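You operate a simulated robot arm through the tools that you are given. There is no shell and no other tool. Be economical: measure what you need, move in short steps, check, and stop when the job is done.

Carry out the task below with a simulated two-armed robot. There is one attempt and no reset: what you move stays moved.

TASK
Hold the blue meter, switch it on, zero it, then pack meter and tub.
Fine: hold it for each press; slide the yellow tray about 20 cm toward the middle of the table; meter and purple tub end standing in it, the meter still on. Set down upright: blue meter, purple tub.
Where things are to end (x, y in the base frame): yellow tray within 0.07 m of [0.61, -0.36].

The check looks at the end state, three seconds after you hand in, the way a careful person would. Anything else that was tipped, shoved, dropped, spilled or broken makes it a failure.

THE ROBOT
Two 7-joint arms with two-finger grippers on one trunk, on a base that drives. Base frame: it is fixed to the floor where the robot stands at the start and does not move with it; the origin is under the middle of the robot, x ahead of it, y to its left, z up; the surface under the hand at the start is at about z = 0.84. Lengths are in m, angles in rad, forces in N, time in s.
The left shoulder is at the start at [0.06, 0.123, 0.945], the right one opposite. With the tool pointing down near the work surface each hand reaches from about 0.36 to 0.8 m from the robot's upright axis, wherever it stands, measured 20 degrees to its own side. Places, roughly: black gauge knob [0.9, 0, 1.4]; black knob of the red clamp [0.6, 0, 0.5]; button of the red lamp [0.9, 0.2, 1.3]; green button of the blue meter [0.6, 0, 0.9]; green button of the orange meter [0.9, 0.1, 1.3]; green-handled rod (2x2x27 cm) [0.6, 0.3, 0.6]; inside of the yellow tray [0.6, -0.6, 0.8]; purple bracket (6x6x5 cm) [0.5, 0, 0.4]; purple tube (7x7x13 cm) [0.6, 0.5, 0.5]; red clamp (8x8x12 cm) [0.6, 0, 0.4]; red lamp (6x6x17 cm) [0.9, 0.2, 1.3]; small black core (15x6x12 cm) [0.6, 0.2, 0.5]; tall grey tube (7x7x19 cm) [0.6, 0.3, 0.4]; teal bung (6x6x8 cm) [0.6, 0.5, 0.5]; white button of the blue meter [0.6, 0, 0.9]; white button of the orange meter [0.9, 0.1, 1.3]. Payload 1.47 kg a hand.
Tool frame (each hand has its own): the origin (TCP) lies between the finger pads and is the grasp point; the fingertips stand 0.016 m ahead of it; z points along the fingers, y is the line along which they close. Largest opening 0.087 m; the body of the gripper starts 0.055 m behind the TCP.
Orientation is told as [roll, pitch, yaw] about the base's x, y, z axes, in that order, counted from this pose: with the fingers straight down and closing along the base's y, the tool's x points along the base's -x, its y along +y and its z along -z.

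THE INTERFACE
- The arms move only by the tool play_rows. It takes "left_commands", "right_commands" or both (then of equal length, played together; a hand with none holds still); each is a list of rows, each an object (a shift or turn left out is 0, a gripper value left out holds the last) with "xyz": the shift along the base's x, y, z in m, a list of three; "dr": the turn, a rotation vector about the base's x, y, z in rad, a list of three. In form: [{"xyz": [tx, ty, tz], "dr": [ax, ay, az]}, ...]. A call has 1 to 12 rows; each row shifts and turns the commanded pose from where the row before left it. "left_claw" and "right_claw" are, for a hand that has rows, the closure, from 0 (fully open) to 1 (shut), set as the call begins (left out, the last holds). Rows are played at 5 a second. More than 0.05 m and 0.15 rad between two rows, or a gripper value outside its range, and nothing of the call is played. A pose out of reach is approached as far as the arm can. The call stops where the force on the tool passes 40 N (or 10 N more than at its start, if that is more) or the arm is blocked; 0.2 s more then pass. The fingers move at their own pace (about 0.153 m/s each) and stop on an object; they squeeze with about 24 N. The grip force told is the motor's: it shows also when the fingers shut on nothing. Time passes only in rows, and 0.2 s behind the last, so rows that do not move let the fingers close. The reply holds the time, the measured pose of the TCP, the force on the tool along the base axes, the opening and the grip force, in the units named above and with some noise, with the torque about the TCP (base axes, N m) and any sound that the robot's microphone picked up.
- Cameras (640 x 400 px; columns grow to the right, rows downward): "scene" is now at [0.0822, -0.0176, 1.4903]; the picture's right is [-0.26, -0.97, 0.00], its down [-0.78, 0.21, -0.59] and it looks along [0.57, -0.15, -0.81] (base axes); focal length 280 px, centre (320, 200). "left" rides on the left gripper at [0.073, -0.012, -0.09] in its tool frame; the picture's right is [0.16, 0.99, 0.00], its down [-0.72, 0.12, -0.68] and it looks along [-0.67, 0.11, 0.73] (tool axes); focal length 247 px, centre (320, 200). "right" rides on the right gripper at [0.073, 0.012, -0.09] in its tool frame; the picture's right is [-0.16, 0.99, 0.00], its down [-0.72, -0.12, -0.68] and it looks along [-0.67, -0.11, 0.73] (tool axes); focal length 247 px, centre (320, 200). There is no depth. A picture from a camera that has moved, and an enlarged one, comes with that camera's place and axes in the base frame and with its lens.
- snapshot(camera): a new picture of that camera. No time passes.
- move_column(by): slides the trunk up (or, below 0, down) by that many m; the arms and the scene camera ride with it, the base frame stays. It gives what a move gives, with no picture.
- base_move(legs): drives the robot by 1 to 6 legs, each [ahead, left, turn to the left] in m, m and rad, along the robot's own axes; the way and the turn of a leg run together, so that a leg with both is an arc; at most 1.5 m and 3.142 rad a leg. The arms and the cameras ride along, it lands a little off, and it stops where it bumps. It gives what a move gives.
- aim_head(pan, tilt): turns the head with the scene camera to pan (to the left, within 2.094 rad either way) and tilt (down, from -0.506 to 1.204), counted from straight ahead of the robot. It gives what a move gives.
- enlarge(camera, box): a new picture of the part [left, top, right, bottom] of that camera's present view, enlarged. No time passes.
- hand_in(): hands the job in; it is judged then, once.

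Work in short steps. Places have to be worked out from the pictures, the camera data and where the tool is seen: move nearer, look again, correct. Check each grasp and each placing, and mend what went wrong. You have 120 turns and 100 pictures in all, those below and enlarged ones among them. Open the grippers and draw the arms clear of the work before you hand the job in, unless the task says otherwise; then end with one line.

The tools are called after "Request:" as name(argument=value, ...) on one line, values as JSON. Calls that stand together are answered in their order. play_rows: Moves the arms, as the interface text tells. Its arguments: {"type":"object","properties":{"left_commands":{"type":"array","items":{"type":"object","properties":{"xyz":{"type":"array","items":{"type":"number"}},"dr":{"type":"array","items":{"type":"number"}}}}},"left_claw":{"type":"number"},"right_commands":{"type":"array","items":{"type":"object","properties":{"xyz":{"type":"array","items":{"type":"number"}},"dr":{"type":"array","items":{"type":"number"}}}}},"right_claw":{"type":"number"}},"required":[]} The other tools are called the same way: move_column (by) slides the trunk up or down; base_move (legs) drives the base; aim_head (pan, tilt) turns the head that bears the scene camera; snapshot (camera) takes a picture; enlarge (camera, box) takes an enlarged picture of a part of a camera's view; hand_in () hands the job in.

At the start:

```text
time_s: 0.0
left_position: [0.6113, 0.0795, 1.0868]
left_tool_rot: [0.003, -0.001, 0.001]
left_ft_force: [0.1, -0.4, -0.4]
left_ft_torque: [0.01, -0.02, 0.0]
left_finger_gap: 0.087
left_gripper_force: 0.1
right_position: [0.4486, -0.4278, 1.1264]
right_tool_rot: [0.0, -0.002, -0.001]
right_ft_force: [-0.1, 0.6, 0.1]
right_ft_torque: [0.01, -0.02, 0.0]
right_finger_gap: 0.0871
right_gripper_force: 0.1
trunk travel left (down, up): [-0.1, 0.13]
robot x, y, heading: [-0.0009, 0.0004, 0.002]
head pan, tilt: [-0.264, 0.944]
```

scene: 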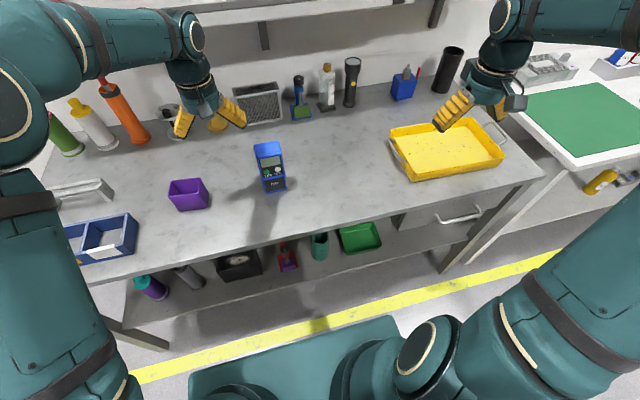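
right: 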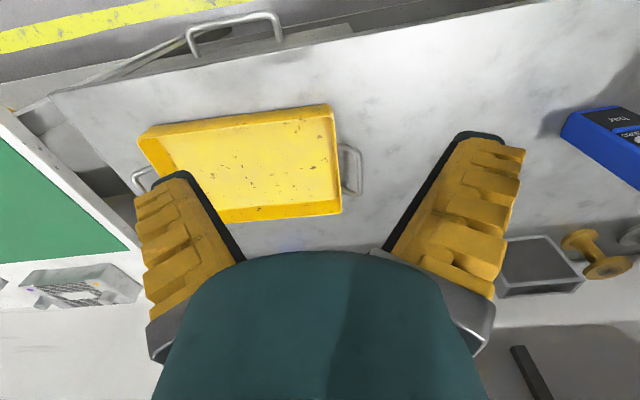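
left: 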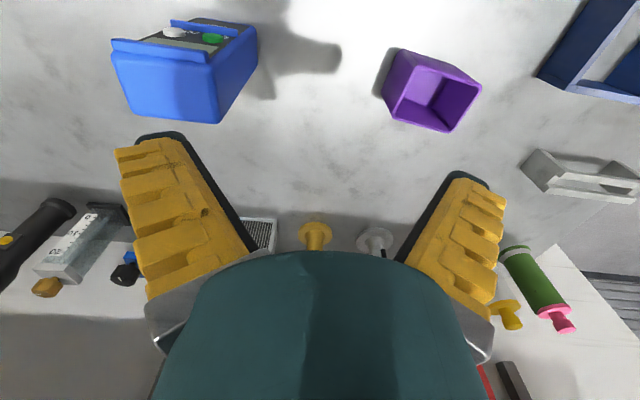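

I start by looking closer at the meter, the tub and the tray.

Request:
enlarge(camera="scene", box=[220, 120, 340, 210])

Request:
enlarge(camera="scene", box=[370, 90, 530, 200])

Request:
enlarge(camera="left", box=[80, 0, 280, 140])

```text
4.44 times, centred on (280, 165) of scene
camera zoom: at [0.0822, -0.0176, 1.4903], right [-0.26, -0.97, 0.0], down [-0.78, 0.21, -0.59], along [0.57, -0.15, -0.81], focal length 1246 px, centre (498, 356)
```

zoom: 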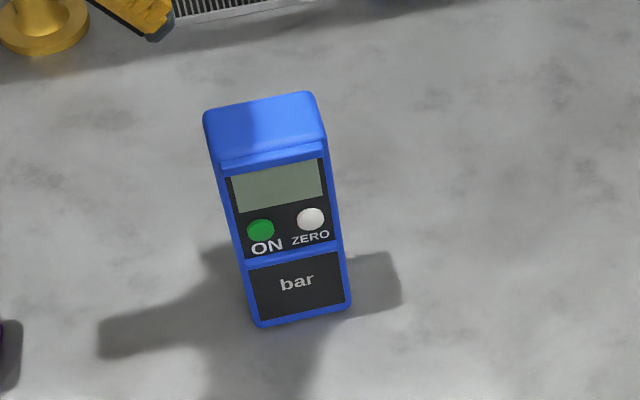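

```text
3.64 times, centred on (450, 145) of scene
camera zoom: at [0.0822, -0.0176, 1.4903], right [-0.26, -0.97, 0.0], down [-0.78, 0.21, -0.59], along [0.57, -0.15, -0.81], focal length 1020 px, centre (-153, 400)
```

zoom: 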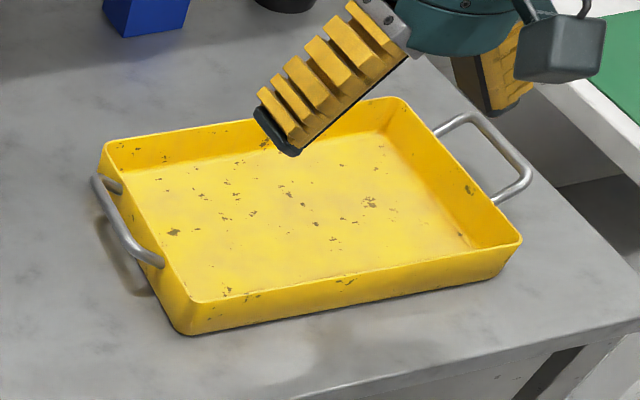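

```text
2.86 times, centred on (180, 70) of left
camera zoom: at [0.5382, 0.0683, 1.1777], right [-0.16, 0.99, 0.0], down [0.72, 0.12, 0.68], along [0.67, 0.11, -0.73], focal length 706 px, centre (720, 571)
```

zoom: 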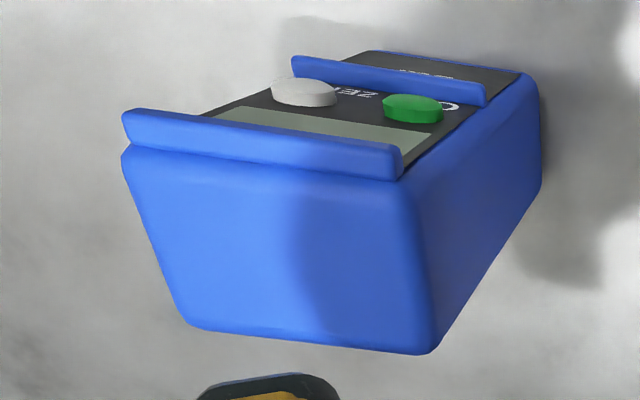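

The meter stands near (0.63, -0.02), about 0.06 wide and 0.14 tall with buttons at z≈0.93. The tray is at about (0.63, -0.58), with its near-side handle around (0.64, -0.395). I move the right hand above that handle to look closer.

Request:
play_rows(right_commands=[{"xyz": [0.04, 0.006, -0.02]}, {"xyz": [0.04, 0.006, -0.03]}, {"xyz": [0.04, 0.006, -0.03]}, {"xyz": [0.04, 0.006, -0.03]}, {"xyz": [0.026, 0.004, -0.02]}, {"xyz": [0, 0, 0]}], right_claw=0.3)

Request:
snapshot(camera="right")

Request:
snapshot(camera="scene")

```text
refused: row 2 steps farther than a row can; nothing moved
```

```text
93 pictures are left
camera right: at [0.3768, -0.4159, 1.2151], right [0.16, 0.99, 0.0], down [0.72, -0.12, 0.68], along [0.67, -0.11, -0.73], focal length 247 px, centre (320, 200)
```

right: 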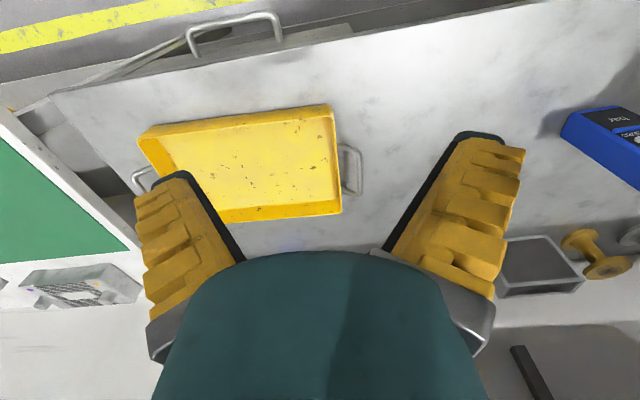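

```text
92 pictures are left
camera scene: at [0.0822, -0.0176, 1.4903], right [-0.26, -0.97, 0.0], down [-0.78, 0.21, -0.59], along [0.57, -0.15, -0.81], focal length 280 px, centre (320, 200)
```

scene: 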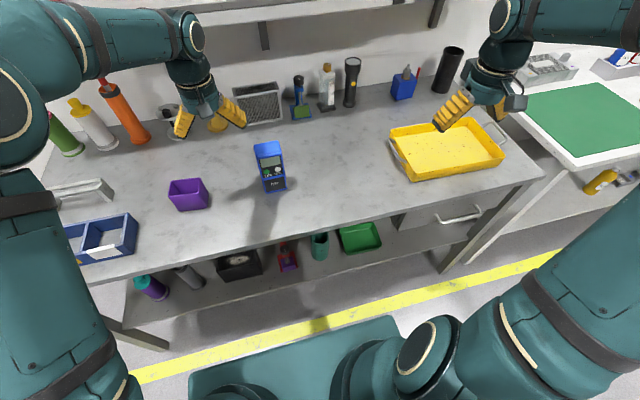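

The step was slightly too long; I split it finer.

Request:
play_rows(right_commands=[{"xyz": [0.037, 0.005, -0.021]}, {"xyz": [0.037, 0.005, -0.021]}, {"xyz": [0.037, 0.005, -0.021]}, {"xyz": [0.037, 0.005, -0.021]}, {"xyz": [0.037, 0.008, -0.021]}, {"xyz": [0, 0, 0]}], right_claw=0.3)

Request:
snapshot(camera="right")

Request:
enlarge(camera="scene", box=[370, 60, 530, 200])

```text
time_s: 1.4
left_position: [0.6111, 0.0792, 1.0871]
left_tool_rot: [0.0, 0.0, 0.0]
left_ft_force: [-0.8, 0.1, -0.5]
left_ft_torque: [0.01, -0.02, -0.04]
left_finger_gap: 0.0871
left_gripper_force: 0.1
right_position: [0.6335, -0.3999, 1.0198]
right_tool_rot: [-0.001, -0.001, -0.002]
right_ft_force: [0.0, -0.4, 0.0]
right_ft_torque: [0.01, 0.03, -0.01]
right_finger_gap: 0.0655
right_gripper_force: 3.2
trunk travel left (down, up): [-0.1, 0.13]
robot x, y, heading: [0.0034, 0.0034, -0.0]
head pan, tilt: [-0.264, 0.944]
```

```text
91 pictures are left
camera right: at [0.5618, -0.3879, 1.1094], right [0.16, 0.99, 0.0], down [0.72, -0.12, 0.68], along [0.67, -0.11, -0.73], focal length 247 px, centre (320, 200)
```

right: 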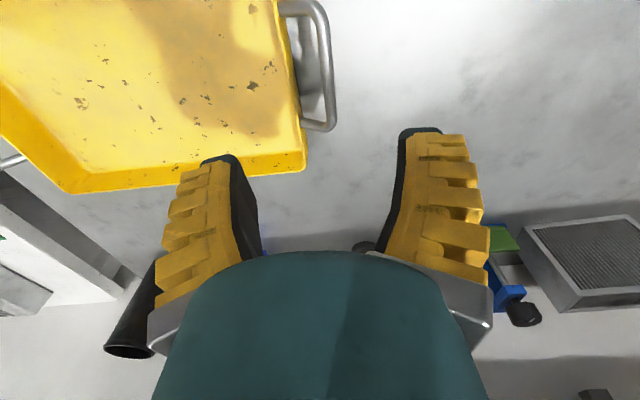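

```text
2.86 times, centred on (450, 130) of scene
camera zoom: at [0.081, -0.0177, 1.4904], right [-0.26, -0.97, 0.0], down [-0.78, 0.21, -0.59], along [0.57, -0.15, -0.81], focal length 801 px, centre (-51, 400)
```

zoom: 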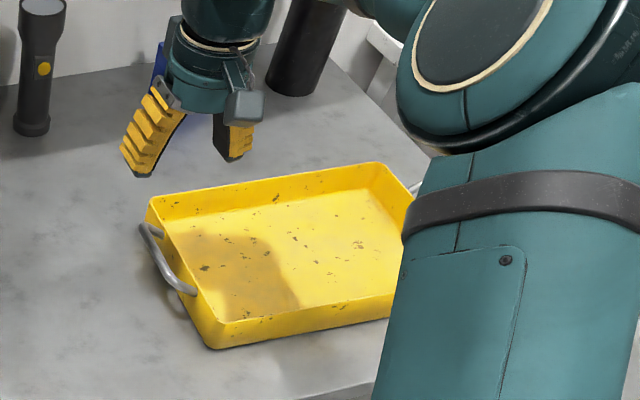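

The handle bar is at about y=-0.395 running x=0.58–0.68 with a ~2.5 cm gap to the rim. I narrow the fingers to ~2.4 cm and lower to just above the bar.

Request:
play_rows(right_commands=[{"xyz": [0, 0.002, -0.04]}, {"xyz": [0, 0.002, -0.04]}, {"xyz": [0, 0, -0.02]}, {"xyz": [0, 0, 0]}], right_claw=0.72)

Request:
snapshot(camera="right")

Request:
enlarge(camera="scene", box=[370, 80, 470, 180])

```text
time_s: 2.4
left_position: [0.6114, 0.0795, 1.0864]
left_tool_rot: [0.0, -0.001, 0.001]
left_ft_force: [-0.2, -0.5, -0.1]
left_ft_torque: [0.03, 0.0, 0.01]
left_finger_gap: 0.0872
left_gripper_force: 0.0
right_position: [0.6344, -0.3988, 0.9201]
right_tool_rot: [-0.001, 0.001, -0.002]
right_ft_force: [0.7, -0.3, -0.7]
right_ft_torque: [0.01, 0.01, -0.02]
right_finger_gap: 0.0303
right_gripper_force: 4.6
trunk travel left (down, up): [-0.1, 0.13]
robot x, y, heading: [0.0006, 0.001, 0.005]
head pan, tilt: [-0.264, 0.944]
```

```text
89 pictures are left
camera right: at [0.5619, -0.3873, 1.0095], right [0.16, 0.99, 0.0], down [0.72, -0.12, 0.68], along [0.67, -0.11, -0.73], focal length 247 px, centre (320, 200)
```

right: 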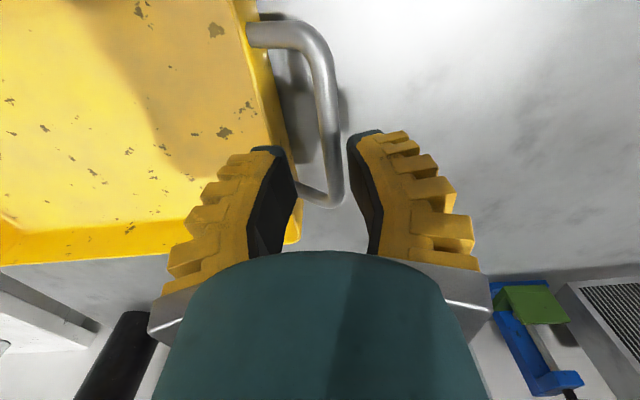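

```text
4.00 times, centred on (420, 130) of scene
camera zoom: at [0.0822, -0.0176, 1.4903], right [-0.26, -0.97, 0.0], down [-0.78, 0.21, -0.59], along [0.57, -0.15, -0.81], focal length 1122 px, centre (-80, 480)
```

zoom: 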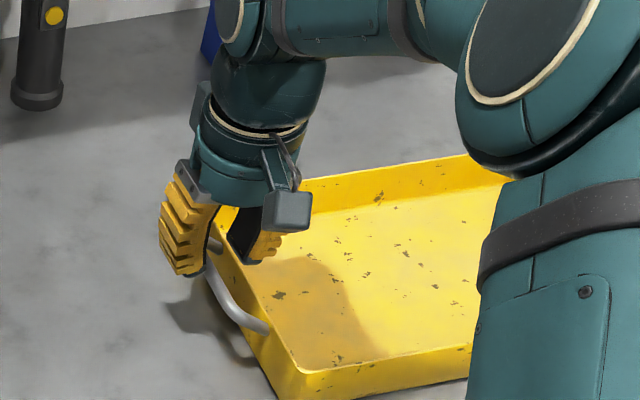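

The bar is about y=-0.392 at x≈0.635. I shift 5 mm left and descend around it.

Request:
play_rows(right_commands=[{"xyz": [0, 0.006, 0]}, {"xyz": [0, 0, -0.02]}, {"xyz": [0, 0, -0.02]}, {"xyz": [0, 0, -0.012]}, {"xyz": [0, 0, 0]}])

Request:
snapshot(camera="right")

```text
time_s: 3.2
left_position: [0.6096, 0.0806, 1.088]
left_tool_rot: [-0.001, -0.002, 0.0]
left_ft_force: [1.3, -0.6, -0.8]
left_ft_torque: [0.05, 0.0, -0.01]
left_finger_gap: 0.0871
left_gripper_force: 0.0
right_position: [0.638, -0.3875, 0.8928]
right_tool_rot: [-0.005, -0.017, -0.002]
right_ft_force: [-8.7, 4.6, 27.9]
right_ft_torque: [-1.0, 0.53, -0.42]
right_finger_gap: 0.0272
right_gripper_force: 5.7
trunk travel left (down, up): [-0.1, 0.13]
robot x, y, heading: [0.0013, -0.0017, -0.002]
head pan, tilt: [-0.264, 0.944]
stopped in row 4 (right hand): the force on the tool passed its limit at 46 N (the readings are from after the stop); the commanded pose is now the measured one
```

```text
87 pictures are left
camera right: at [0.5638, -0.3761, 0.9804], right [0.16, 0.99, 0.0], down [0.71, -0.11, 0.69], along [0.68, -0.11, -0.72], focal length 247 px, centre (320, 200)
```

right: 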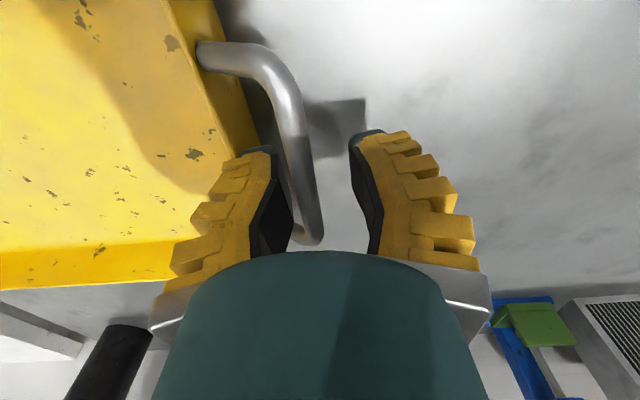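

The force torque places the contact at y≈-0.42, i.e. the inner finger lands on the tray's rim; the handle gap is too tight. I'll instead push the tray from inside against its left wall with closed fingers.

Request:
play_rows(right_commands=[{"xyz": [0, 0, 0.035]}, {"xyz": [0, -0.02, 0.015]}, {"xyz": [-0.004, -0.045, 0]}, {"xyz": [0, -0.035, 0]}, {"xyz": [0, 0, -0.02]}, {"xyz": [0, 0, -0.02]}, {"xyz": [0, 0, 0]}], right_claw=1.0)

Request:
snapshot(camera="right")

Request:
snapshot(camera="scene")

```text
time_s: 4.8
left_position: [0.6109, 0.0802, 1.0867]
left_tool_rot: [0.001, -0.001, -0.001]
left_ft_force: [-0.1, 0.0, 0.5]
left_ft_torque: [-0.01, -0.01, 0.03]
left_finger_gap: 0.0867
left_gripper_force: 0.1
right_position: [0.6326, -0.4906, 0.8972]
right_tool_rot: [-0.003, -0.011, -0.001]
right_ft_force: [0.7, -0.7, -1.4]
right_ft_torque: [-0.01, -0.01, 0.0]
right_finger_gap: 0.006
right_gripper_force: 23.6
trunk travel left (down, up): [-0.1, 0.13]
robot x, y, heading: [0.0036, -0.0035, -0.001]
head pan, tilt: [-0.264, 0.944]
```

```text
86 pictures are left
camera right: at [0.5596, -0.4792, 0.9858], right [0.16, 0.99, 0.0], down [0.72, -0.11, 0.69], along [0.68, -0.11, -0.72], focal length 247 px, centre (320, 200)
```

right: 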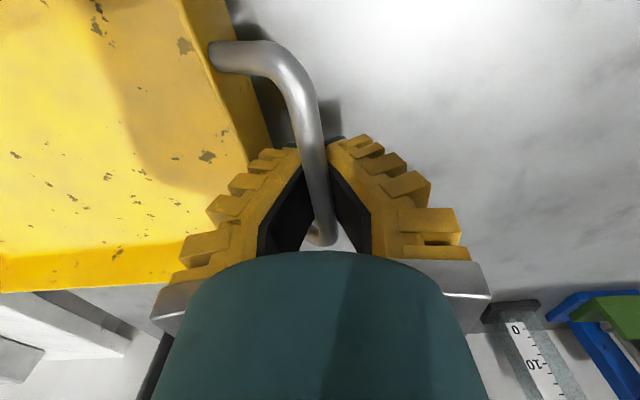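

```text
85 pictures are left
camera scene: at [0.0823, -0.0177, 1.4903], right [-0.26, -0.97, 0.0], down [-0.78, 0.21, -0.59], along [0.57, -0.15, -0.81], focal length 280 px, centre (320, 200)
```

scene: 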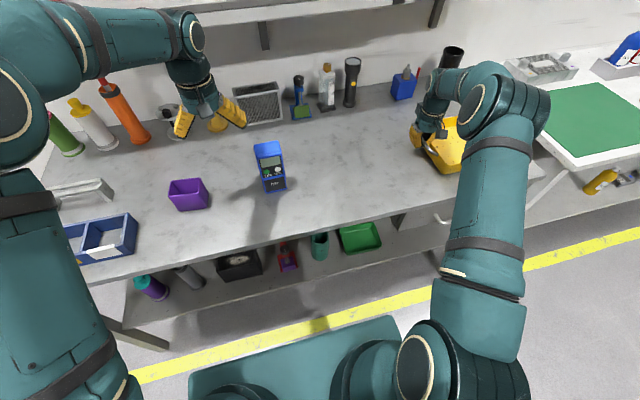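

The fingers actually closed on the handle bar (gap 6 mm, force 23.6 N), so the tray came along by 10 cm. The grip is good, so I use it: lower 3 mm and drag the tray +y.

Request:
play_rows(right_commands=[{"xyz": [0, 0.0, -0.003]}, {"xyz": [0, 0.025, 0]}, {"xyz": [0, 0.03, 0]}, {"xyz": [0, 0.03, 0]}, {"xyz": [0, 0.03, 0]}, {"xyz": [0, 0.03, 0]}, {"xyz": [0, 0, 0]}])

Request:
snapshot(camera="scene")

```text
time_s: 6.5
left_position: [0.6115, 0.0795, 1.0863]
left_tool_rot: [0.0, -0.001, -0.002]
left_ft_force: [0.3, 0.2, 0.8]
left_ft_torque: [0.0, -0.02, 0.02]
left_finger_gap: 0.087
left_gripper_force: 0.0
right_position: [0.6334, -0.3441, 0.8933]
right_tool_rot: [-0.004, -0.012, 0.0]
right_ft_force: [-0.4, 0.6, -1.8]
right_ft_torque: [0.02, -0.02, 0.0]
right_finger_gap: 0.0058
right_gripper_force: 24.0
trunk travel left (down, up): [-0.1, 0.13]
robot x, y, heading: [-0.004, -0.0018, -0.002]
head pan, tilt: [-0.264, 0.944]
```

```text
84 pictures are left
camera scene: at [0.0823, -0.018, 1.4902], right [-0.26, -0.97, 0.0], down [-0.78, 0.21, -0.59], along [0.57, -0.15, -0.81], focal length 280 px, centre (320, 200)
```

scene: 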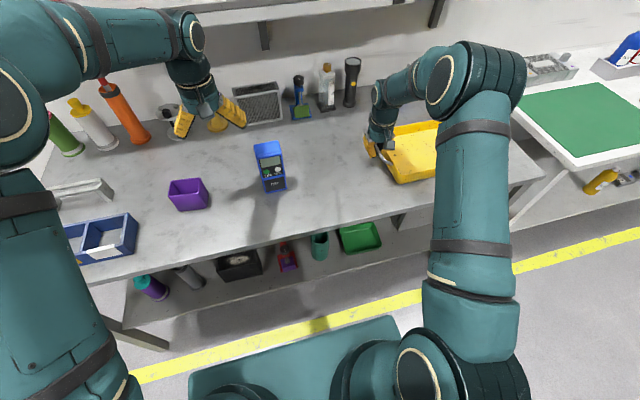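

The tray follows. I drag another 0.155 m so that the bar ends near y=-0.19.

Request:
play_rows(right_commands=[{"xyz": [-0.003, 0.03, 0]}, {"xyz": [-0.003, 0.03, 0]}, {"xyz": [-0.003, 0.03, 0]}, {"xyz": [-0.003, 0.03, 0]}, {"xyz": [-0.003, 0.03, 0]}, {"xyz": [0, 0.0, 0]}])

Request:
snapshot(camera="scene")

Request:
snapshot(camera="right")

```text
time_s: 7.8
left_position: [0.6112, 0.0798, 1.0874]
left_tool_rot: [-0.001, -0.002, -0.001]
left_ft_force: [-0.9, 0.7, 0.0]
left_ft_torque: [0.01, 0.02, 0.01]
left_finger_gap: 0.0869
left_gripper_force: 0.0
right_position: [0.616, -0.1946, 0.8914]
right_tool_rot: [-0.004, -0.013, -0.001]
right_ft_force: [0.1, 0.1, -1.5]
right_ft_torque: [0.02, -0.01, 0.03]
right_finger_gap: 0.0061
right_gripper_force: 24.4
trunk travel left (down, up): [-0.1, 0.13]
robot x, y, heading: [-0.0042, 0.0005, 0.002]
head pan, tilt: [-0.264, 0.944]
```

```text
83 pictures are left
camera scene: at [0.0824, -0.018, 1.4902], right [-0.26, -0.97, 0.0], down [-0.78, 0.21, -0.59], along [0.57, -0.15, -0.81], focal length 280 px, centre (320, 200)
```

scene: 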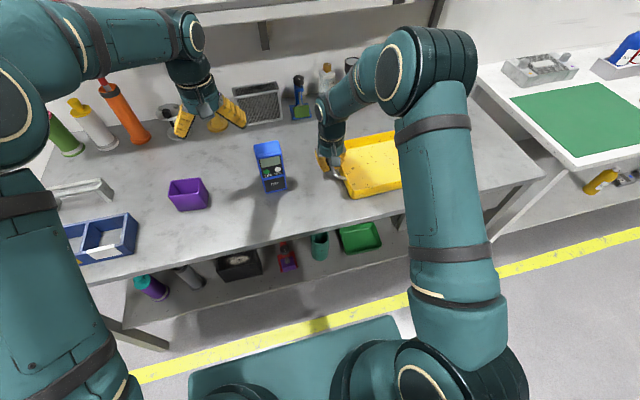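

```text
82 pictures are left
camera right: at [0.5441, -0.1824, 0.9798], right [0.16, 0.99, 0.0], down [0.72, -0.11, 0.69], along [0.68, -0.11, -0.72], focal length 247 px, centre (320, 200)
```

right: 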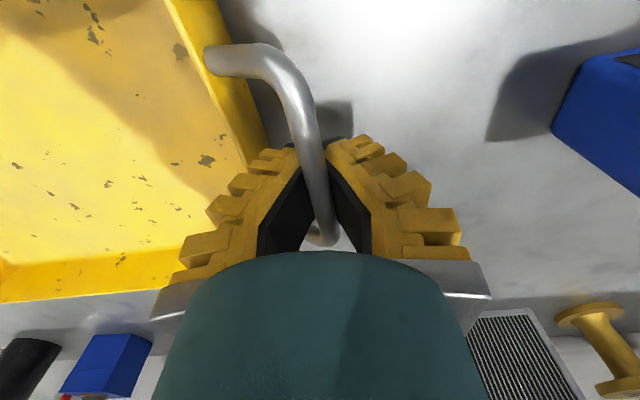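

Tray is where wanted. I release the bar with a small opening, rise, and retreat to check the tray.

Request:
play_rows(right_commands=[{"xyz": [0, 0, 0]}, {"xyz": [0, 0, 0]}, {"xyz": [0, 0, 0.03]}, {"xyz": [0, 0, 0.045]}, {"xyz": [0, 0, 0.045]}, {"xyz": [-0.03, 0, 0.035]}, {"xyz": [-0.04, -0.02, 0.02]}, {"xyz": [-0.04, -0.02, 0.02]}], right_claw=0.78)

Request:
snapshot(camera="scene")

Request:
snapshot(camera="right")

```text
time_s: 9.7
left_position: [0.6108, 0.0801, 1.0881]
left_tool_rot: [0.001, -0.003, -0.001]
left_ft_force: [0.0, -0.2, -0.1]
left_ft_torque: [0.02, -0.01, 0.02]
left_finger_gap: 0.0869
left_gripper_force: 0.0
right_position: [0.5053, -0.2367, 1.0884]
right_tool_rot: [-0.004, -0.016, -0.001]
right_ft_force: [0.2, -0.5, 0.9]
right_ft_torque: [0.05, 0.0, -0.03]
right_finger_gap: 0.0257
right_gripper_force: 4.9
trunk travel left (down, up): [-0.1, 0.13]
robot x, y, heading: [-0.0014, 0.0001, 0.001]
head pan, tilt: [-0.264, 0.944]
```

```text
81 pictures are left
camera scene: at [0.0802, -0.0181, 1.4904], right [-0.26, -0.97, 0.0], down [-0.78, 0.21, -0.59], along [0.57, -0.15, -0.81], focal length 280 px, centre (320, 200)
```

scene: 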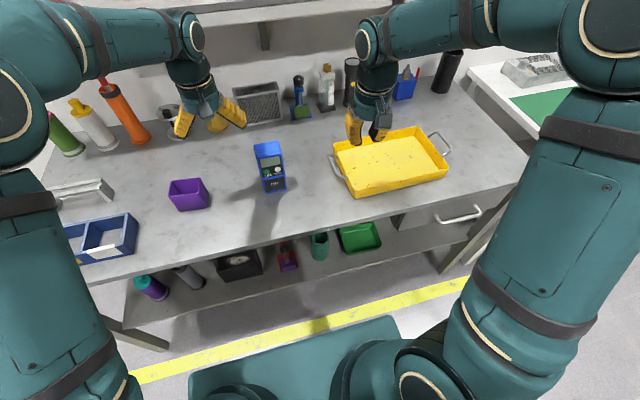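

```text
80 pictures are left
camera right: at [0.4318, -0.2244, 1.1772], right [0.16, 0.99, 0.0], down [0.71, -0.11, 0.69], along [0.68, -0.11, -0.72], focal length 247 px, centre (320, 200)
```

right: 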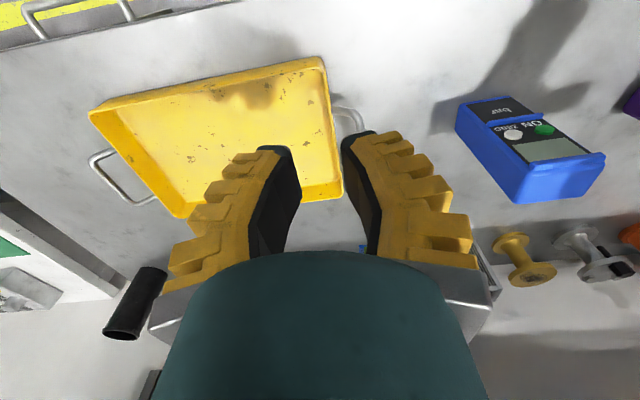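

The tray centre is about (0.60, -0.374): good. Now I move the left hand aside and bring the right hand, fully open, above the meter.

Request:
play_rows(left_commands=[{"xyz": [-0.02, 0.04, 0]}, {"xyz": [-0.02, 0.04, 0]}, {"xyz": [-0.02, 0.04, 0]}, {"xyz": [0, 0, 0]}, {"xyz": [0, 0, 0]}, {"xyz": [0, 0, 0]}, {"xyz": [0, 0, 0]}], right_commands=[{"xyz": [0, 0, 0.03]}, {"xyz": [0.02, 0.04, 0]}, {"xyz": [0.02, 0.04, 0]}, {"xyz": [0.025, 0.04, 0]}, {"xyz": [0.025, 0.04, 0]}, {"xyz": [0.025, 0.04, 0]}, {"xyz": [0.01, 0.014, 0]}], right_claw=0.0)

Request:
snapshot(camera="right")

Request:
snapshot(camera="scene")

```text
time_s: 11.2
left_position: [0.5486, 0.1999, 1.0894]
left_tool_rot: [0.0, -0.003, 0.0]
left_ft_force: [-0.2, 1.2, -0.2]
left_ft_torque: [-0.02, -0.01, 0.02]
left_finger_gap: 0.0866
left_gripper_force: 0.1
right_position: [0.6346, -0.0209, 1.1193]
right_tool_rot: [-0.004, -0.013, 0.0]
right_ft_force: [-0.1, -0.5, 0.1]
right_ft_torque: [0.01, 0.0, 0.0]
right_finger_gap: 0.0869
right_gripper_force: 0.1
trunk travel left (down, up): [-0.1, 0.13]
robot x, y, heading: [-0.0025, -0.0004, 0.004]
head pan, tilt: [-0.264, 0.944]
```

```text
79 pictures are left
camera right: at [0.5609, -0.0084, 1.2077], right [0.16, 0.99, 0.0], down [0.72, -0.11, 0.69], along [0.68, -0.11, -0.72], focal length 247 px, centre (320, 200)
```

right: 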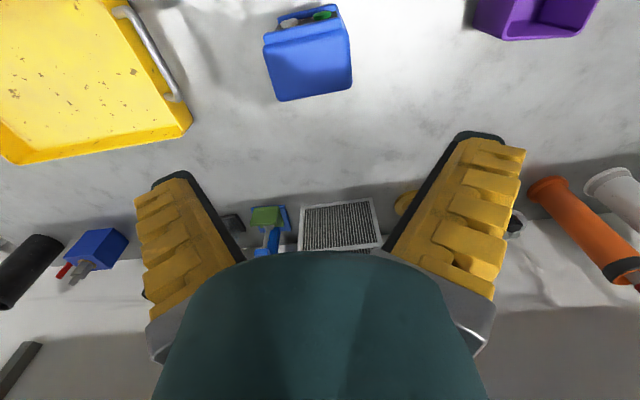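

```text
78 pictures are left
camera scene: at [0.0819, -0.0177, 1.4903], right [-0.26, -0.97, 0.0], down [-0.78, 0.21, -0.59], along [0.57, -0.15, -0.81], focal length 280 px, centre (320, 200)
```

scene: 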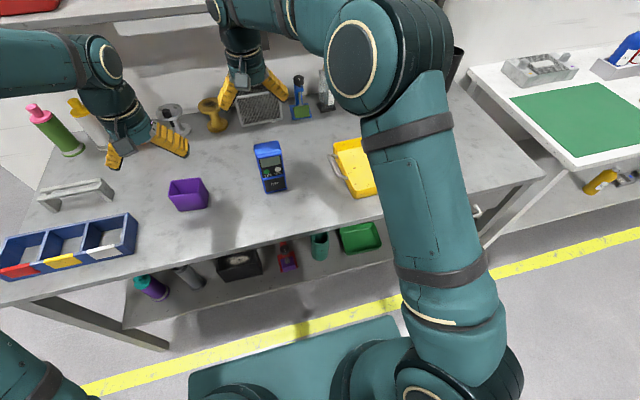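

From the right camera, the meter's top is centred at about (0.62, -0.027). I correct and descend halfway, to just above the meter's top.

Request:
play_rows(right_commands=[{"xyz": [-0.012, -0.006, -0.03]}, {"xyz": [0, 0, -0.04]}, {"xyz": [0, 0, -0.035]}, {"xyz": [0, 0, 0]}])

Request:
snapshot(camera="right")

Request:
enlarge(camera="scene", box=[210, 60, 340, 200])

```text
time_s: 12.2
left_position: [0.5505, 0.2014, 1.09]
left_tool_rot: [0.0, -0.003, 0.0]
left_ft_force: [0.2, 0.0, 0.1]
left_ft_torque: [0.01, 0.0, 0.02]
left_finger_gap: 0.0869
left_gripper_force: 0.0
right_position: [0.618, -0.0273, 1.0129]
right_tool_rot: [-0.004, -0.013, -0.001]
right_ft_force: [0.5, -0.2, 0.0]
right_ft_torque: [-0.04, -0.01, -0.02]
right_finger_gap: 0.087
right_gripper_force: 0.1
trunk travel left (down, up): [-0.1, 0.13]
robot x, y, heading: [-0.0, -0.0, -0.0]
head pan, tilt: [-0.264, 0.944]
```

```text
77 pictures are left
camera right: at [0.5449, -0.0155, 1.1022], right [0.16, 0.99, 0.0], down [0.71, -0.11, 0.69], along [0.68, -0.11, -0.72], focal length 247 px, centre (320, 200)
```

right: 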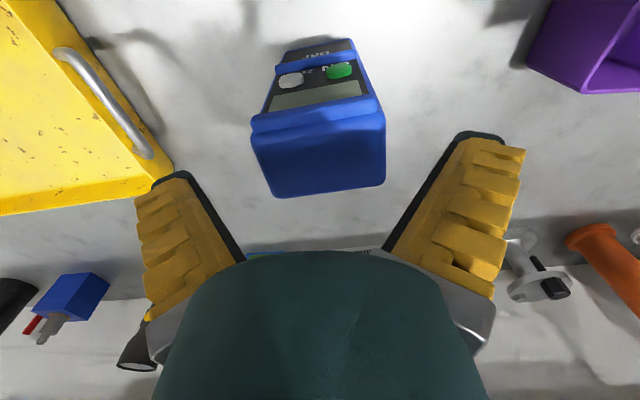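

```text
2.86 times, centred on (275, 130) of scene
camera zoom: at [0.082, -0.0176, 1.4903], right [-0.26, -0.97, 0.0], down [-0.78, 0.21, -0.59], along [0.57, -0.15, -0.81], focal length 801 px, centre (449, 400)
```

zoom: 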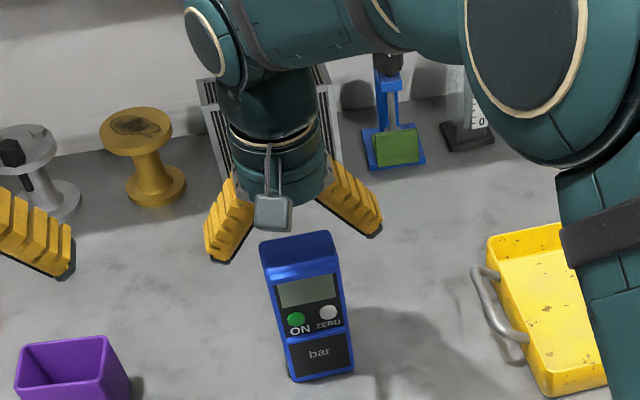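

Consistent solution: top z≈0.99, centre (0.62, -0.027). Fingers straddle it; I descend to TCP z≈0.957.

Request:
play_rows(right_commands=[{"xyz": [0.003, 0, -0.02]}, {"xyz": [0, 0, -0.02]}, {"xyz": [0, 0, -0.016]}, {"xyz": [0, 0, 0]}])

Request:
snapshot(camera="right")

Request:
enlarge(camera="scene", box=[210, 60, 340, 200])

```text
time_s: 13.2
left_position: [0.5478, 0.2007, 1.0915]
left_tool_rot: [0.0, -0.003, -0.001]
left_ft_force: [-0.3, -0.3, 0.6]
left_ft_torque: [-0.01, 0.03, 0.03]
left_finger_gap: 0.0871
left_gripper_force: 0.1
right_position: [0.624, -0.0237, 0.9611]
right_tool_rot: [-0.002, -0.021, -0.002]
right_ft_force: [1.8, -5.4, 29.8]
right_ft_torque: [-0.03, 0.16, 0.17]
right_finger_gap: 0.0889
right_gripper_force: 16.9
trunk travel left (down, up): [-0.1, 0.13]
robot x, y, heading: [-0.0011, 0.0015, -0.001]
head pan, tilt: [-0.264, 0.944]
```

```text
75 pictures are left
camera right: at [0.55, -0.0124, 1.0497], right [0.16, 0.99, 0.0], down [0.71, -0.12, 0.69], along [0.69, -0.11, -0.72], focal length 247 px, centre (320, 200)
```

right: 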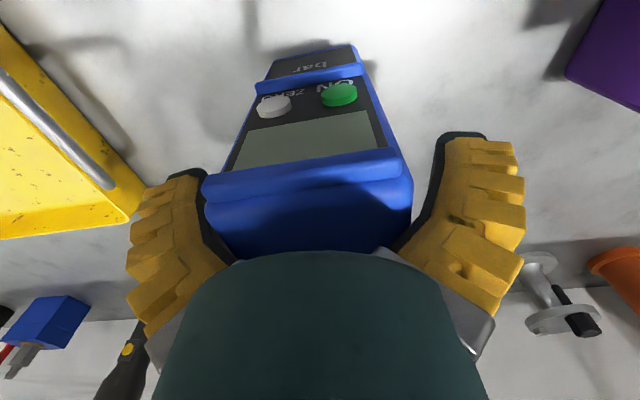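

```text
2.86 times, centred on (275, 130) of scene
camera zoom: at [0.0796, -0.018, 1.4907], right [-0.26, -0.97, 0.0], down [-0.78, 0.21, -0.59], along [0.57, -0.15, -0.81], focal length 801 px, centre (449, 400)
```

zoom: 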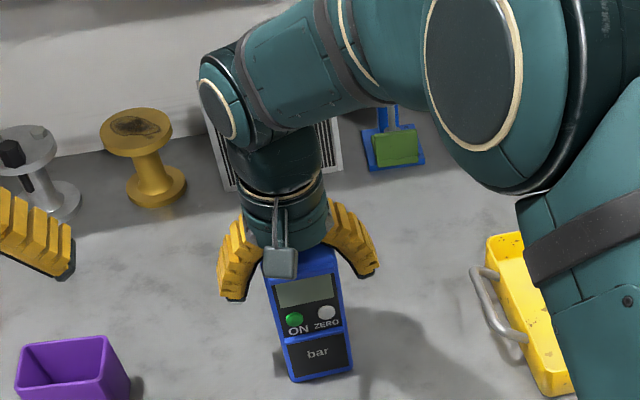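

The gripper is touching the top of the meter (30 N up). I back up 12 mm and then close.

Request:
play_rows(right_commands=[{"xyz": [0, -0.003, 0.012]}, {"xyz": [0, 0, 0]}])

Request:
play_rows(right_commands=[{"xyz": [0, 0, 0]}, {"xyz": [0, 0, 0]}, {"xyz": [0, 0, 0]}], right_claw=1.0)

Request:
snapshot(camera="right")

Request:
enlarge(camera="scene", box=[210, 60, 340, 200])

```text
time_s: 13.8
left_position: [0.5488, 0.2011, 1.0888]
left_tool_rot: [0.0, -0.002, 0.0]
left_ft_force: [-0.7, 0.7, 0.5]
left_ft_torque: [-0.02, 0.01, 0.01]
left_finger_gap: 0.0869
left_gripper_force: 0.1
right_position: [0.6248, -0.0266, 0.9684]
right_tool_rot: [-0.004, -0.01, -0.001]
right_ft_force: [0.0, 1.1, 1.5]
right_ft_torque: [-0.04, 0.03, 0.01]
right_finger_gap: 0.0876
right_gripper_force: 7.5
trunk travel left (down, up): [-0.1, 0.13]
robot x, y, heading: [-0.0009, -0.0044, -0.002]
head pan, tilt: [-0.264, 0.944]
```

```text
time_s: 14.7
left_position: [0.5499, 0.2013, 1.0892]
left_tool_rot: [0.0, -0.002, 0.001]
left_ft_force: [1.0, 0.0, -0.2]
left_ft_torque: [-0.01, 0.03, 0.01]
left_finger_gap: 0.0872
left_gripper_force: 0.0
right_position: [0.6247, -0.0279, 0.9692]
right_tool_rot: [-0.003, -0.012, 0.0]
right_ft_force: [-0.8, 0.5, 0.5]
right_ft_torque: [0.02, -0.02, 0.01]
right_finger_gap: 0.0778
right_gripper_force: 24.0
trunk travel left (down, up): [-0.1, 0.13]
robot x, y, heading: [0.0025, 0.001, -0.009]
head pan, tilt: [-0.264, 0.944]
```

```text
73 pictures are left
camera right: at [0.5521, -0.0163, 1.058], right [0.16, 0.99, 0.0], down [0.72, -0.11, 0.69], along [0.68, -0.11, -0.72], focal length 247 px, centre (320, 200)
```

right: 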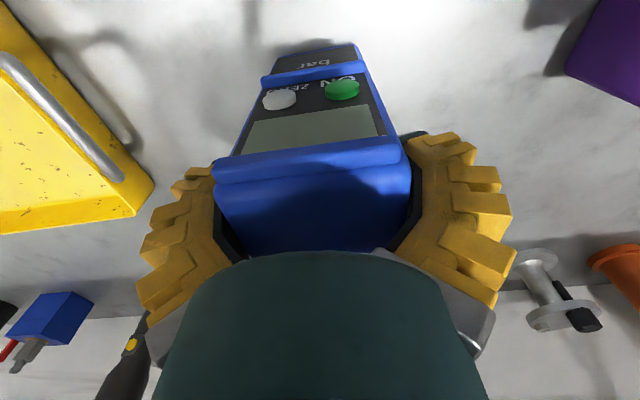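

```text
2.86 times, centred on (275, 130) of scene
camera zoom: at [0.0824, -0.0176, 1.4902], right [-0.26, -0.97, 0.0], down [-0.78, 0.21, -0.59], along [0.57, -0.15, -0.81], focal length 801 px, centre (449, 400)
```

zoom: 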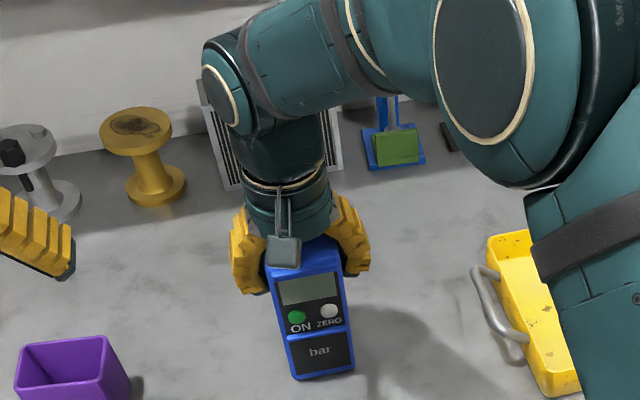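

The meter is gripped (24 N, 78 mm gap); buttons triangulate to green (0.594, -0.011, 0.942) and white (0.594, -0.040, 0.942). I lift the meter slightly and out, while pitching the left hand (closed) towards a near-horizontal forward-pointing pose.

Request:
play_rows(right_commands=[{"xyz": [0, 0, 0.01]}, {"xyz": [0, 0, 0.02]}, {"xyz": [0, 0, 0.03]}, {"xyz": [0.01, 0, 0.03]}, {"xyz": [0.02, 0, 0.03]}, {"xyz": [0.02, 0, 0.02]}, {"xyz": [0.02, 0, 0]}, {"xyz": [0.01, 0, 0]}, {"xyz": [0, 0, 0]}], left_commands=[{"dr": [0, -0.135, 0]}, {"dr": [0, -0.135, 0]}, {"dr": [0, -0.135, 0]}, {"dr": [0, -0.135, 0]}, {"dr": [0, -0.135, 0]}, {"dr": [0, -0.135, 0]}, {"dr": [0, -0.135, 0]}, {"dr": [0, -0.135, 0]}, {"dr": [0, -0.135, 0]}], left_claw=1.0)

Request:
snapshot(camera="scene")

Request:
snapshot(camera="left")

```text
time_s: 16.6
left_position: [0.5509, 0.2057, 1.0847]
left_tool_rot: [0.031, -1.095, -0.001]
left_ft_force: [-0.4, 0.0, -0.2]
left_ft_torque: [0.01, -0.01, 0.01]
left_finger_gap: 0.0
left_gripper_force: 24.1
left hand out of reach, approached as far as the arm can: row 6, 7
right_position: [0.7017, -0.0279, 1.1092]
right_tool_rot: [-0.002, -0.012, 0.0]
right_ft_force: [0.5, 0.2, -2.1]
right_ft_torque: [-0.01, -0.03, -0.01]
right_finger_gap: 0.0777
right_gripper_force: 24.1
trunk travel left (down, up): [-0.1, 0.13]
robot x, y, heading: [0.0017, -0.0003, 0.004]
head pan, tilt: [-0.264, 0.944]
```

```text
71 pictures are left
camera scene: at [0.0826, -0.0175, 1.4902], right [-0.26, -0.97, 0.0], down [-0.78, 0.21, -0.59], along [0.57, -0.15, -0.81], focal length 280 px, centre (320, 200)
```

scene: 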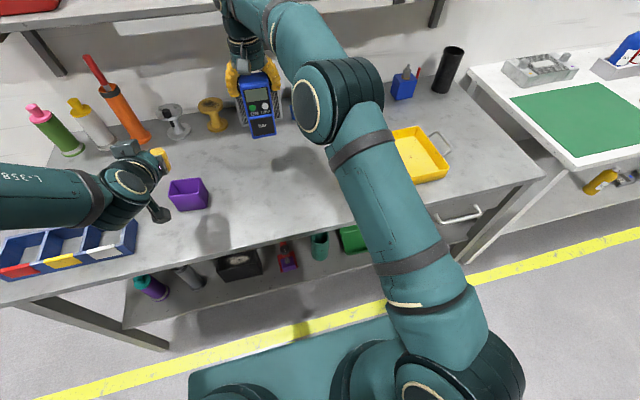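

```text
70 pictures are left
camera left: at [0.4385, 0.1918, 1.0625], right [-0.1, 0.99, -0.13], down [-0.28, 0.1, 0.96], along [0.96, 0.13, 0.26], focal length 247 px, centre (320, 200)
```

left: 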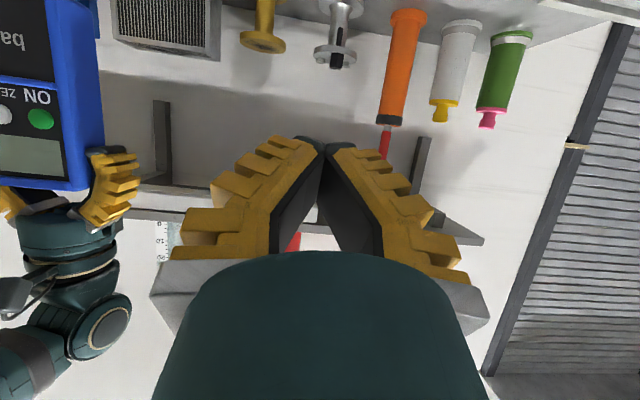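

The left camera confirms the green button at about (0.671, -0.012, 1.082). I bring the left fingertip in front of it, stopping ~5 cm short.

Request:
play_rows(left_commands=[{"xyz": [0.008, -0.043, -0.002]}, {"xyz": [0.008, -0.043, -0.002]}, {"xyz": [0.008, -0.043, -0.002]}, {"xyz": [0.01, -0.043, -0.002]}, {"xyz": [0.01, -0.044, -0.002]}, {"xyz": [0, 0, 0]}])

Request:
snapshot(camera="left")

Request:
snapshot(camera="scene")

```text
time_s: 18.1
left_position: [0.5945, -0.0106, 1.0744]
left_tool_rot: [0.032, -1.094, -0.002]
left_ft_force: [-0.6, 1.2, 0.8]
left_ft_torque: [-0.01, 0.04, 0.0]
left_finger_gap: 0.0002
left_gripper_force: 23.8
right_position: [0.7011, -0.0274, 1.111]
right_tool_rot: [-0.004, -0.012, -0.001]
right_ft_force: [-0.4, -0.9, -0.3]
right_ft_torque: [0.03, -0.02, -0.01]
right_finger_gap: 0.0776
right_gripper_force: 24.1
trunk travel left (down, up): [-0.1, 0.13]
robot x, y, heading: [0.0011, 0.0039, -0.001]
head pan, tilt: [-0.264, 0.944]
```

```text
69 pictures are left
camera left: at [0.4816, -0.0255, 1.0524], right [-0.1, 0.99, -0.13], down [-0.28, 0.09, 0.96], along [0.96, 0.13, 0.26], focal length 247 px, centre (320, 200)
```

left: 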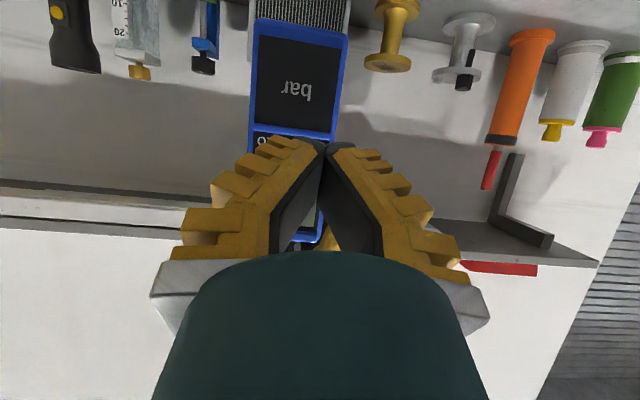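

```text
68 pictures are left
camera scene: at [0.0819, -0.0169, 1.4903], right [-0.26, -0.97, 0.0], down [-0.78, 0.21, -0.59], along [0.57, -0.15, -0.81], focal length 280 px, centre (320, 200)
```

scene: 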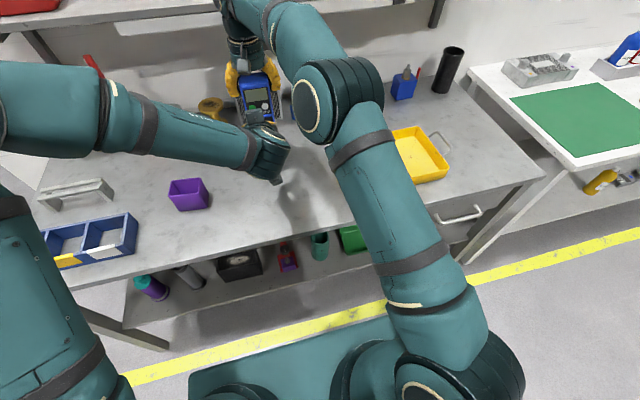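

The fingertip is lined up in y; I zoom in from the scene camera to check relation to the buttons.

Request:
enlarge(camera="scene", box=[220, 60, 310, 150])

Request:
enlarge(camera="left", box=[240, 80, 400, 220])

```text
4.44 times, centred on (265, 105) of scene
camera zoom: at [0.0819, -0.0169, 1.4903], right [-0.26, -0.97, 0.0], down [-0.78, 0.21, -0.59], along [0.57, -0.15, -0.81], focal length 1246 px, centre (564, 622)
```

zoom: 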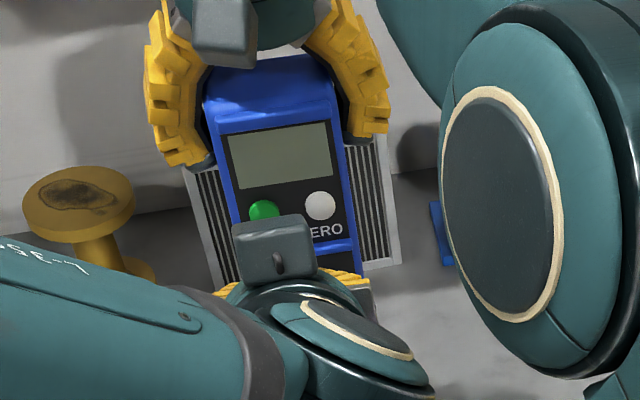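

```text
2.86 times, centred on (320, 150) of left
camera zoom: at [0.4816, -0.0255, 1.0524], right [-0.1, 0.99, -0.13], down [-0.28, 0.09, 0.96], along [0.96, 0.13, 0.26], focal length 706 px, centre (320, 343)
```

zoom: 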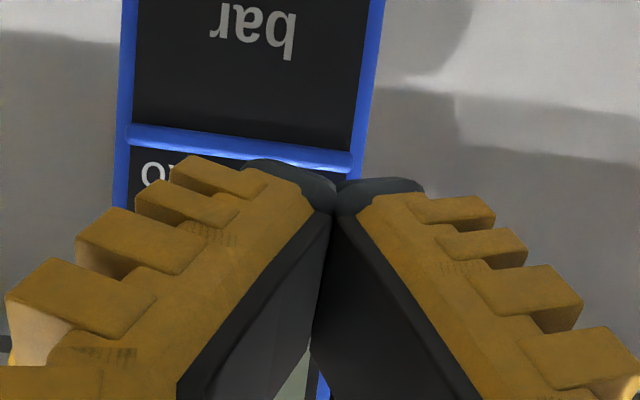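

Alignment looks good. I advance in small steps and watch the force for contact with the green button.

Request:
play_rows(left_commands=[{"xyz": [0.02, 0.001, 0]}, {"xyz": [0.02, 0, 0]}, {"xyz": [0.006, 0, 0]}, {"xyz": [0.003, 0, 0]}, {"xyz": [0.003, 0, 0]}])

Request:
enlarge(camera="scene", box=[220, 60, 310, 150])

Request:
enlarge(camera="left", box=[240, 80, 400, 220])

```text
time_s: 19.2
left_position: [0.6468, -0.0089, 1.0743]
left_tool_rot: [0.032, -1.094, -0.004]
left_ft_force: [-0.5, -0.5, -0.4]
left_ft_torque: [0.02, -0.01, 0.0]
left_finger_gap: 0.0001
left_gripper_force: 24.3
right_position: [0.7011, -0.0274, 1.1099]
right_tool_rot: [-0.003, -0.012, 0.001]
right_ft_force: [-0.2, -0.4, -1.9]
right_ft_torque: [0.01, 0.0, 0.02]
right_finger_gap: 0.0775
right_gripper_force: 24.1
trunk travel left (down, up): [-0.1, 0.13]
robot x, y, heading: [0.0006, -0.0017, 0.005]
head pan, tilt: [-0.264, 0.944]
```

```text
4.44 times, centred on (265, 105) of scene
camera zoom: at [0.0824, -0.0176, 1.4902], right [-0.26, -0.97, 0.0], down [-0.78, 0.21, -0.59], along [0.57, -0.15, -0.81], focal length 1246 px, centre (564, 622)
```

zoom: 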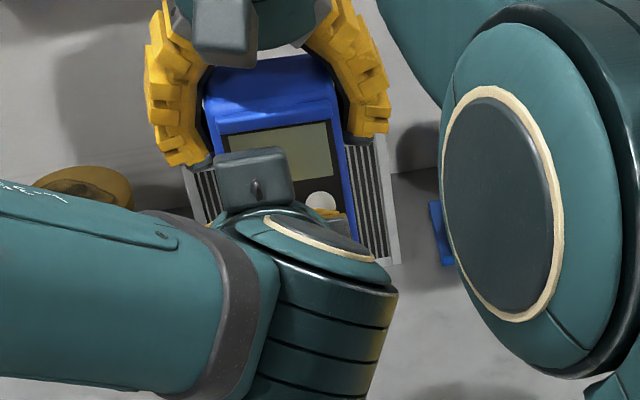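

```text
2.86 times, centred on (320, 150) of left
camera zoom: at [0.5342, -0.0235, 1.0525], right [-0.1, 0.99, -0.12], down [-0.27, 0.09, 0.96], along [0.96, 0.13, 0.26], focal length 706 px, centre (320, 343)
```

zoom: 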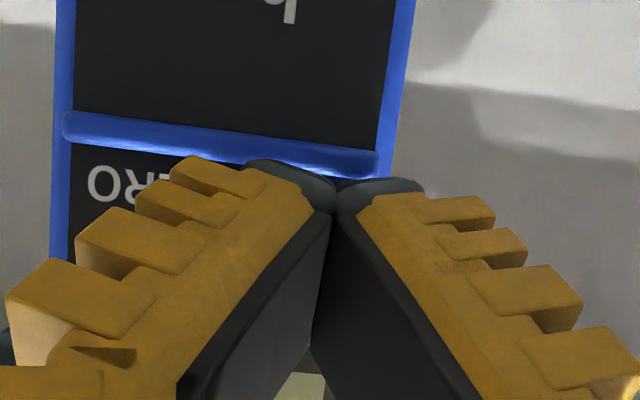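

No contact yet; I keep advancing in 2 mm steps.

Request:
play_rows(left_commands=[{"xyz": [0.002, -0.001, 0]}, {"xyz": [0.002, -0.001, 0]}, {"xyz": [0.002, 0, 0]}, {"xyz": [0.002, 0, 0]}])

```text
time_s: 20.2
left_position: [0.6557, -0.0102, 1.0744]
left_tool_rot: [0.033, -1.092, -0.002]
left_ft_force: [-9.3, 0.5, -1.0]
left_ft_torque: [0.04, -0.08, -0.17]
left_finger_gap: 0.0001
left_gripper_force: 24.2
right_position: [0.7022, -0.0283, 1.11]
right_tool_rot: [-0.003, -0.016, -0.003]
right_ft_force: [9.6, -1.4, -0.2]
right_ft_torque: [-0.02, -0.26, -0.02]
right_finger_gap: 0.0775
right_gripper_force: 24.0
trunk travel left (down, up): [-0.1, 0.13]
robot x, y, heading: [-0.0018, -0.0028, 0.006]
head pan, tilt: [-0.264, 0.944]
heard: click
```

Click heard at 9 N. I back the hand off and check the display.

Request:
play_rows(left_commands=[{"xyz": [-0.01, 0, 0]}, {"xyz": [-0.03, 0.0, 0]}, {"xyz": [-0.03, 0.03, 0]}, {"xyz": [0, 0.04, 0]}, {"xyz": [0, 0, 0]}])

Request:
enlarge(camera="scene", box=[220, 60, 310, 150])

```text
time_s: 21.4
left_position: [0.5844, 0.061, 1.0778]
left_tool_rot: [0.035, -1.095, -0.005]
left_ft_force: [1.2, 0.4, -0.1]
left_ft_torque: [-0.01, 0.01, 0.02]
left_finger_gap: 0.0002
left_gripper_force: 24.1
right_position: [0.7017, -0.0287, 1.1111]
right_tool_rot: [-0.003, -0.013, -0.001]
right_ft_force: [-0.2, 0.1, -1.7]
right_ft_torque: [0.02, 0.0, -0.03]
right_finger_gap: 0.0773
right_gripper_force: 24.1
trunk travel left (down, up): [-0.1, 0.13]
robot x, y, heading: [-0.0028, 0.0001, 0.002]
head pan, tilt: [-0.264, 0.944]
```

```text
4.44 times, centred on (265, 105) of scene
camera zoom: at [0.0823, -0.0183, 1.4902], right [-0.26, -0.97, 0.0], down [-0.78, 0.21, -0.59], along [0.57, -0.15, -0.81], focal length 1246 px, centre (564, 622)
```

zoom: 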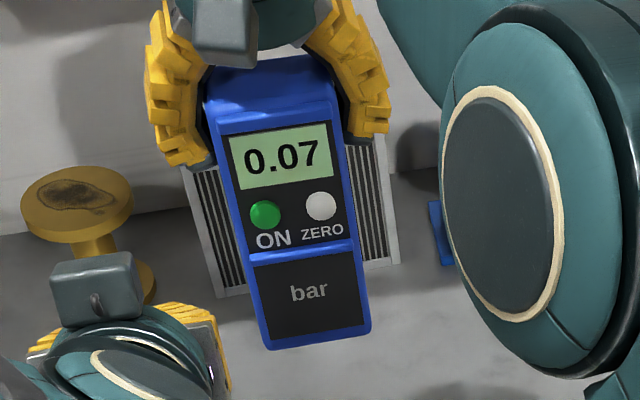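

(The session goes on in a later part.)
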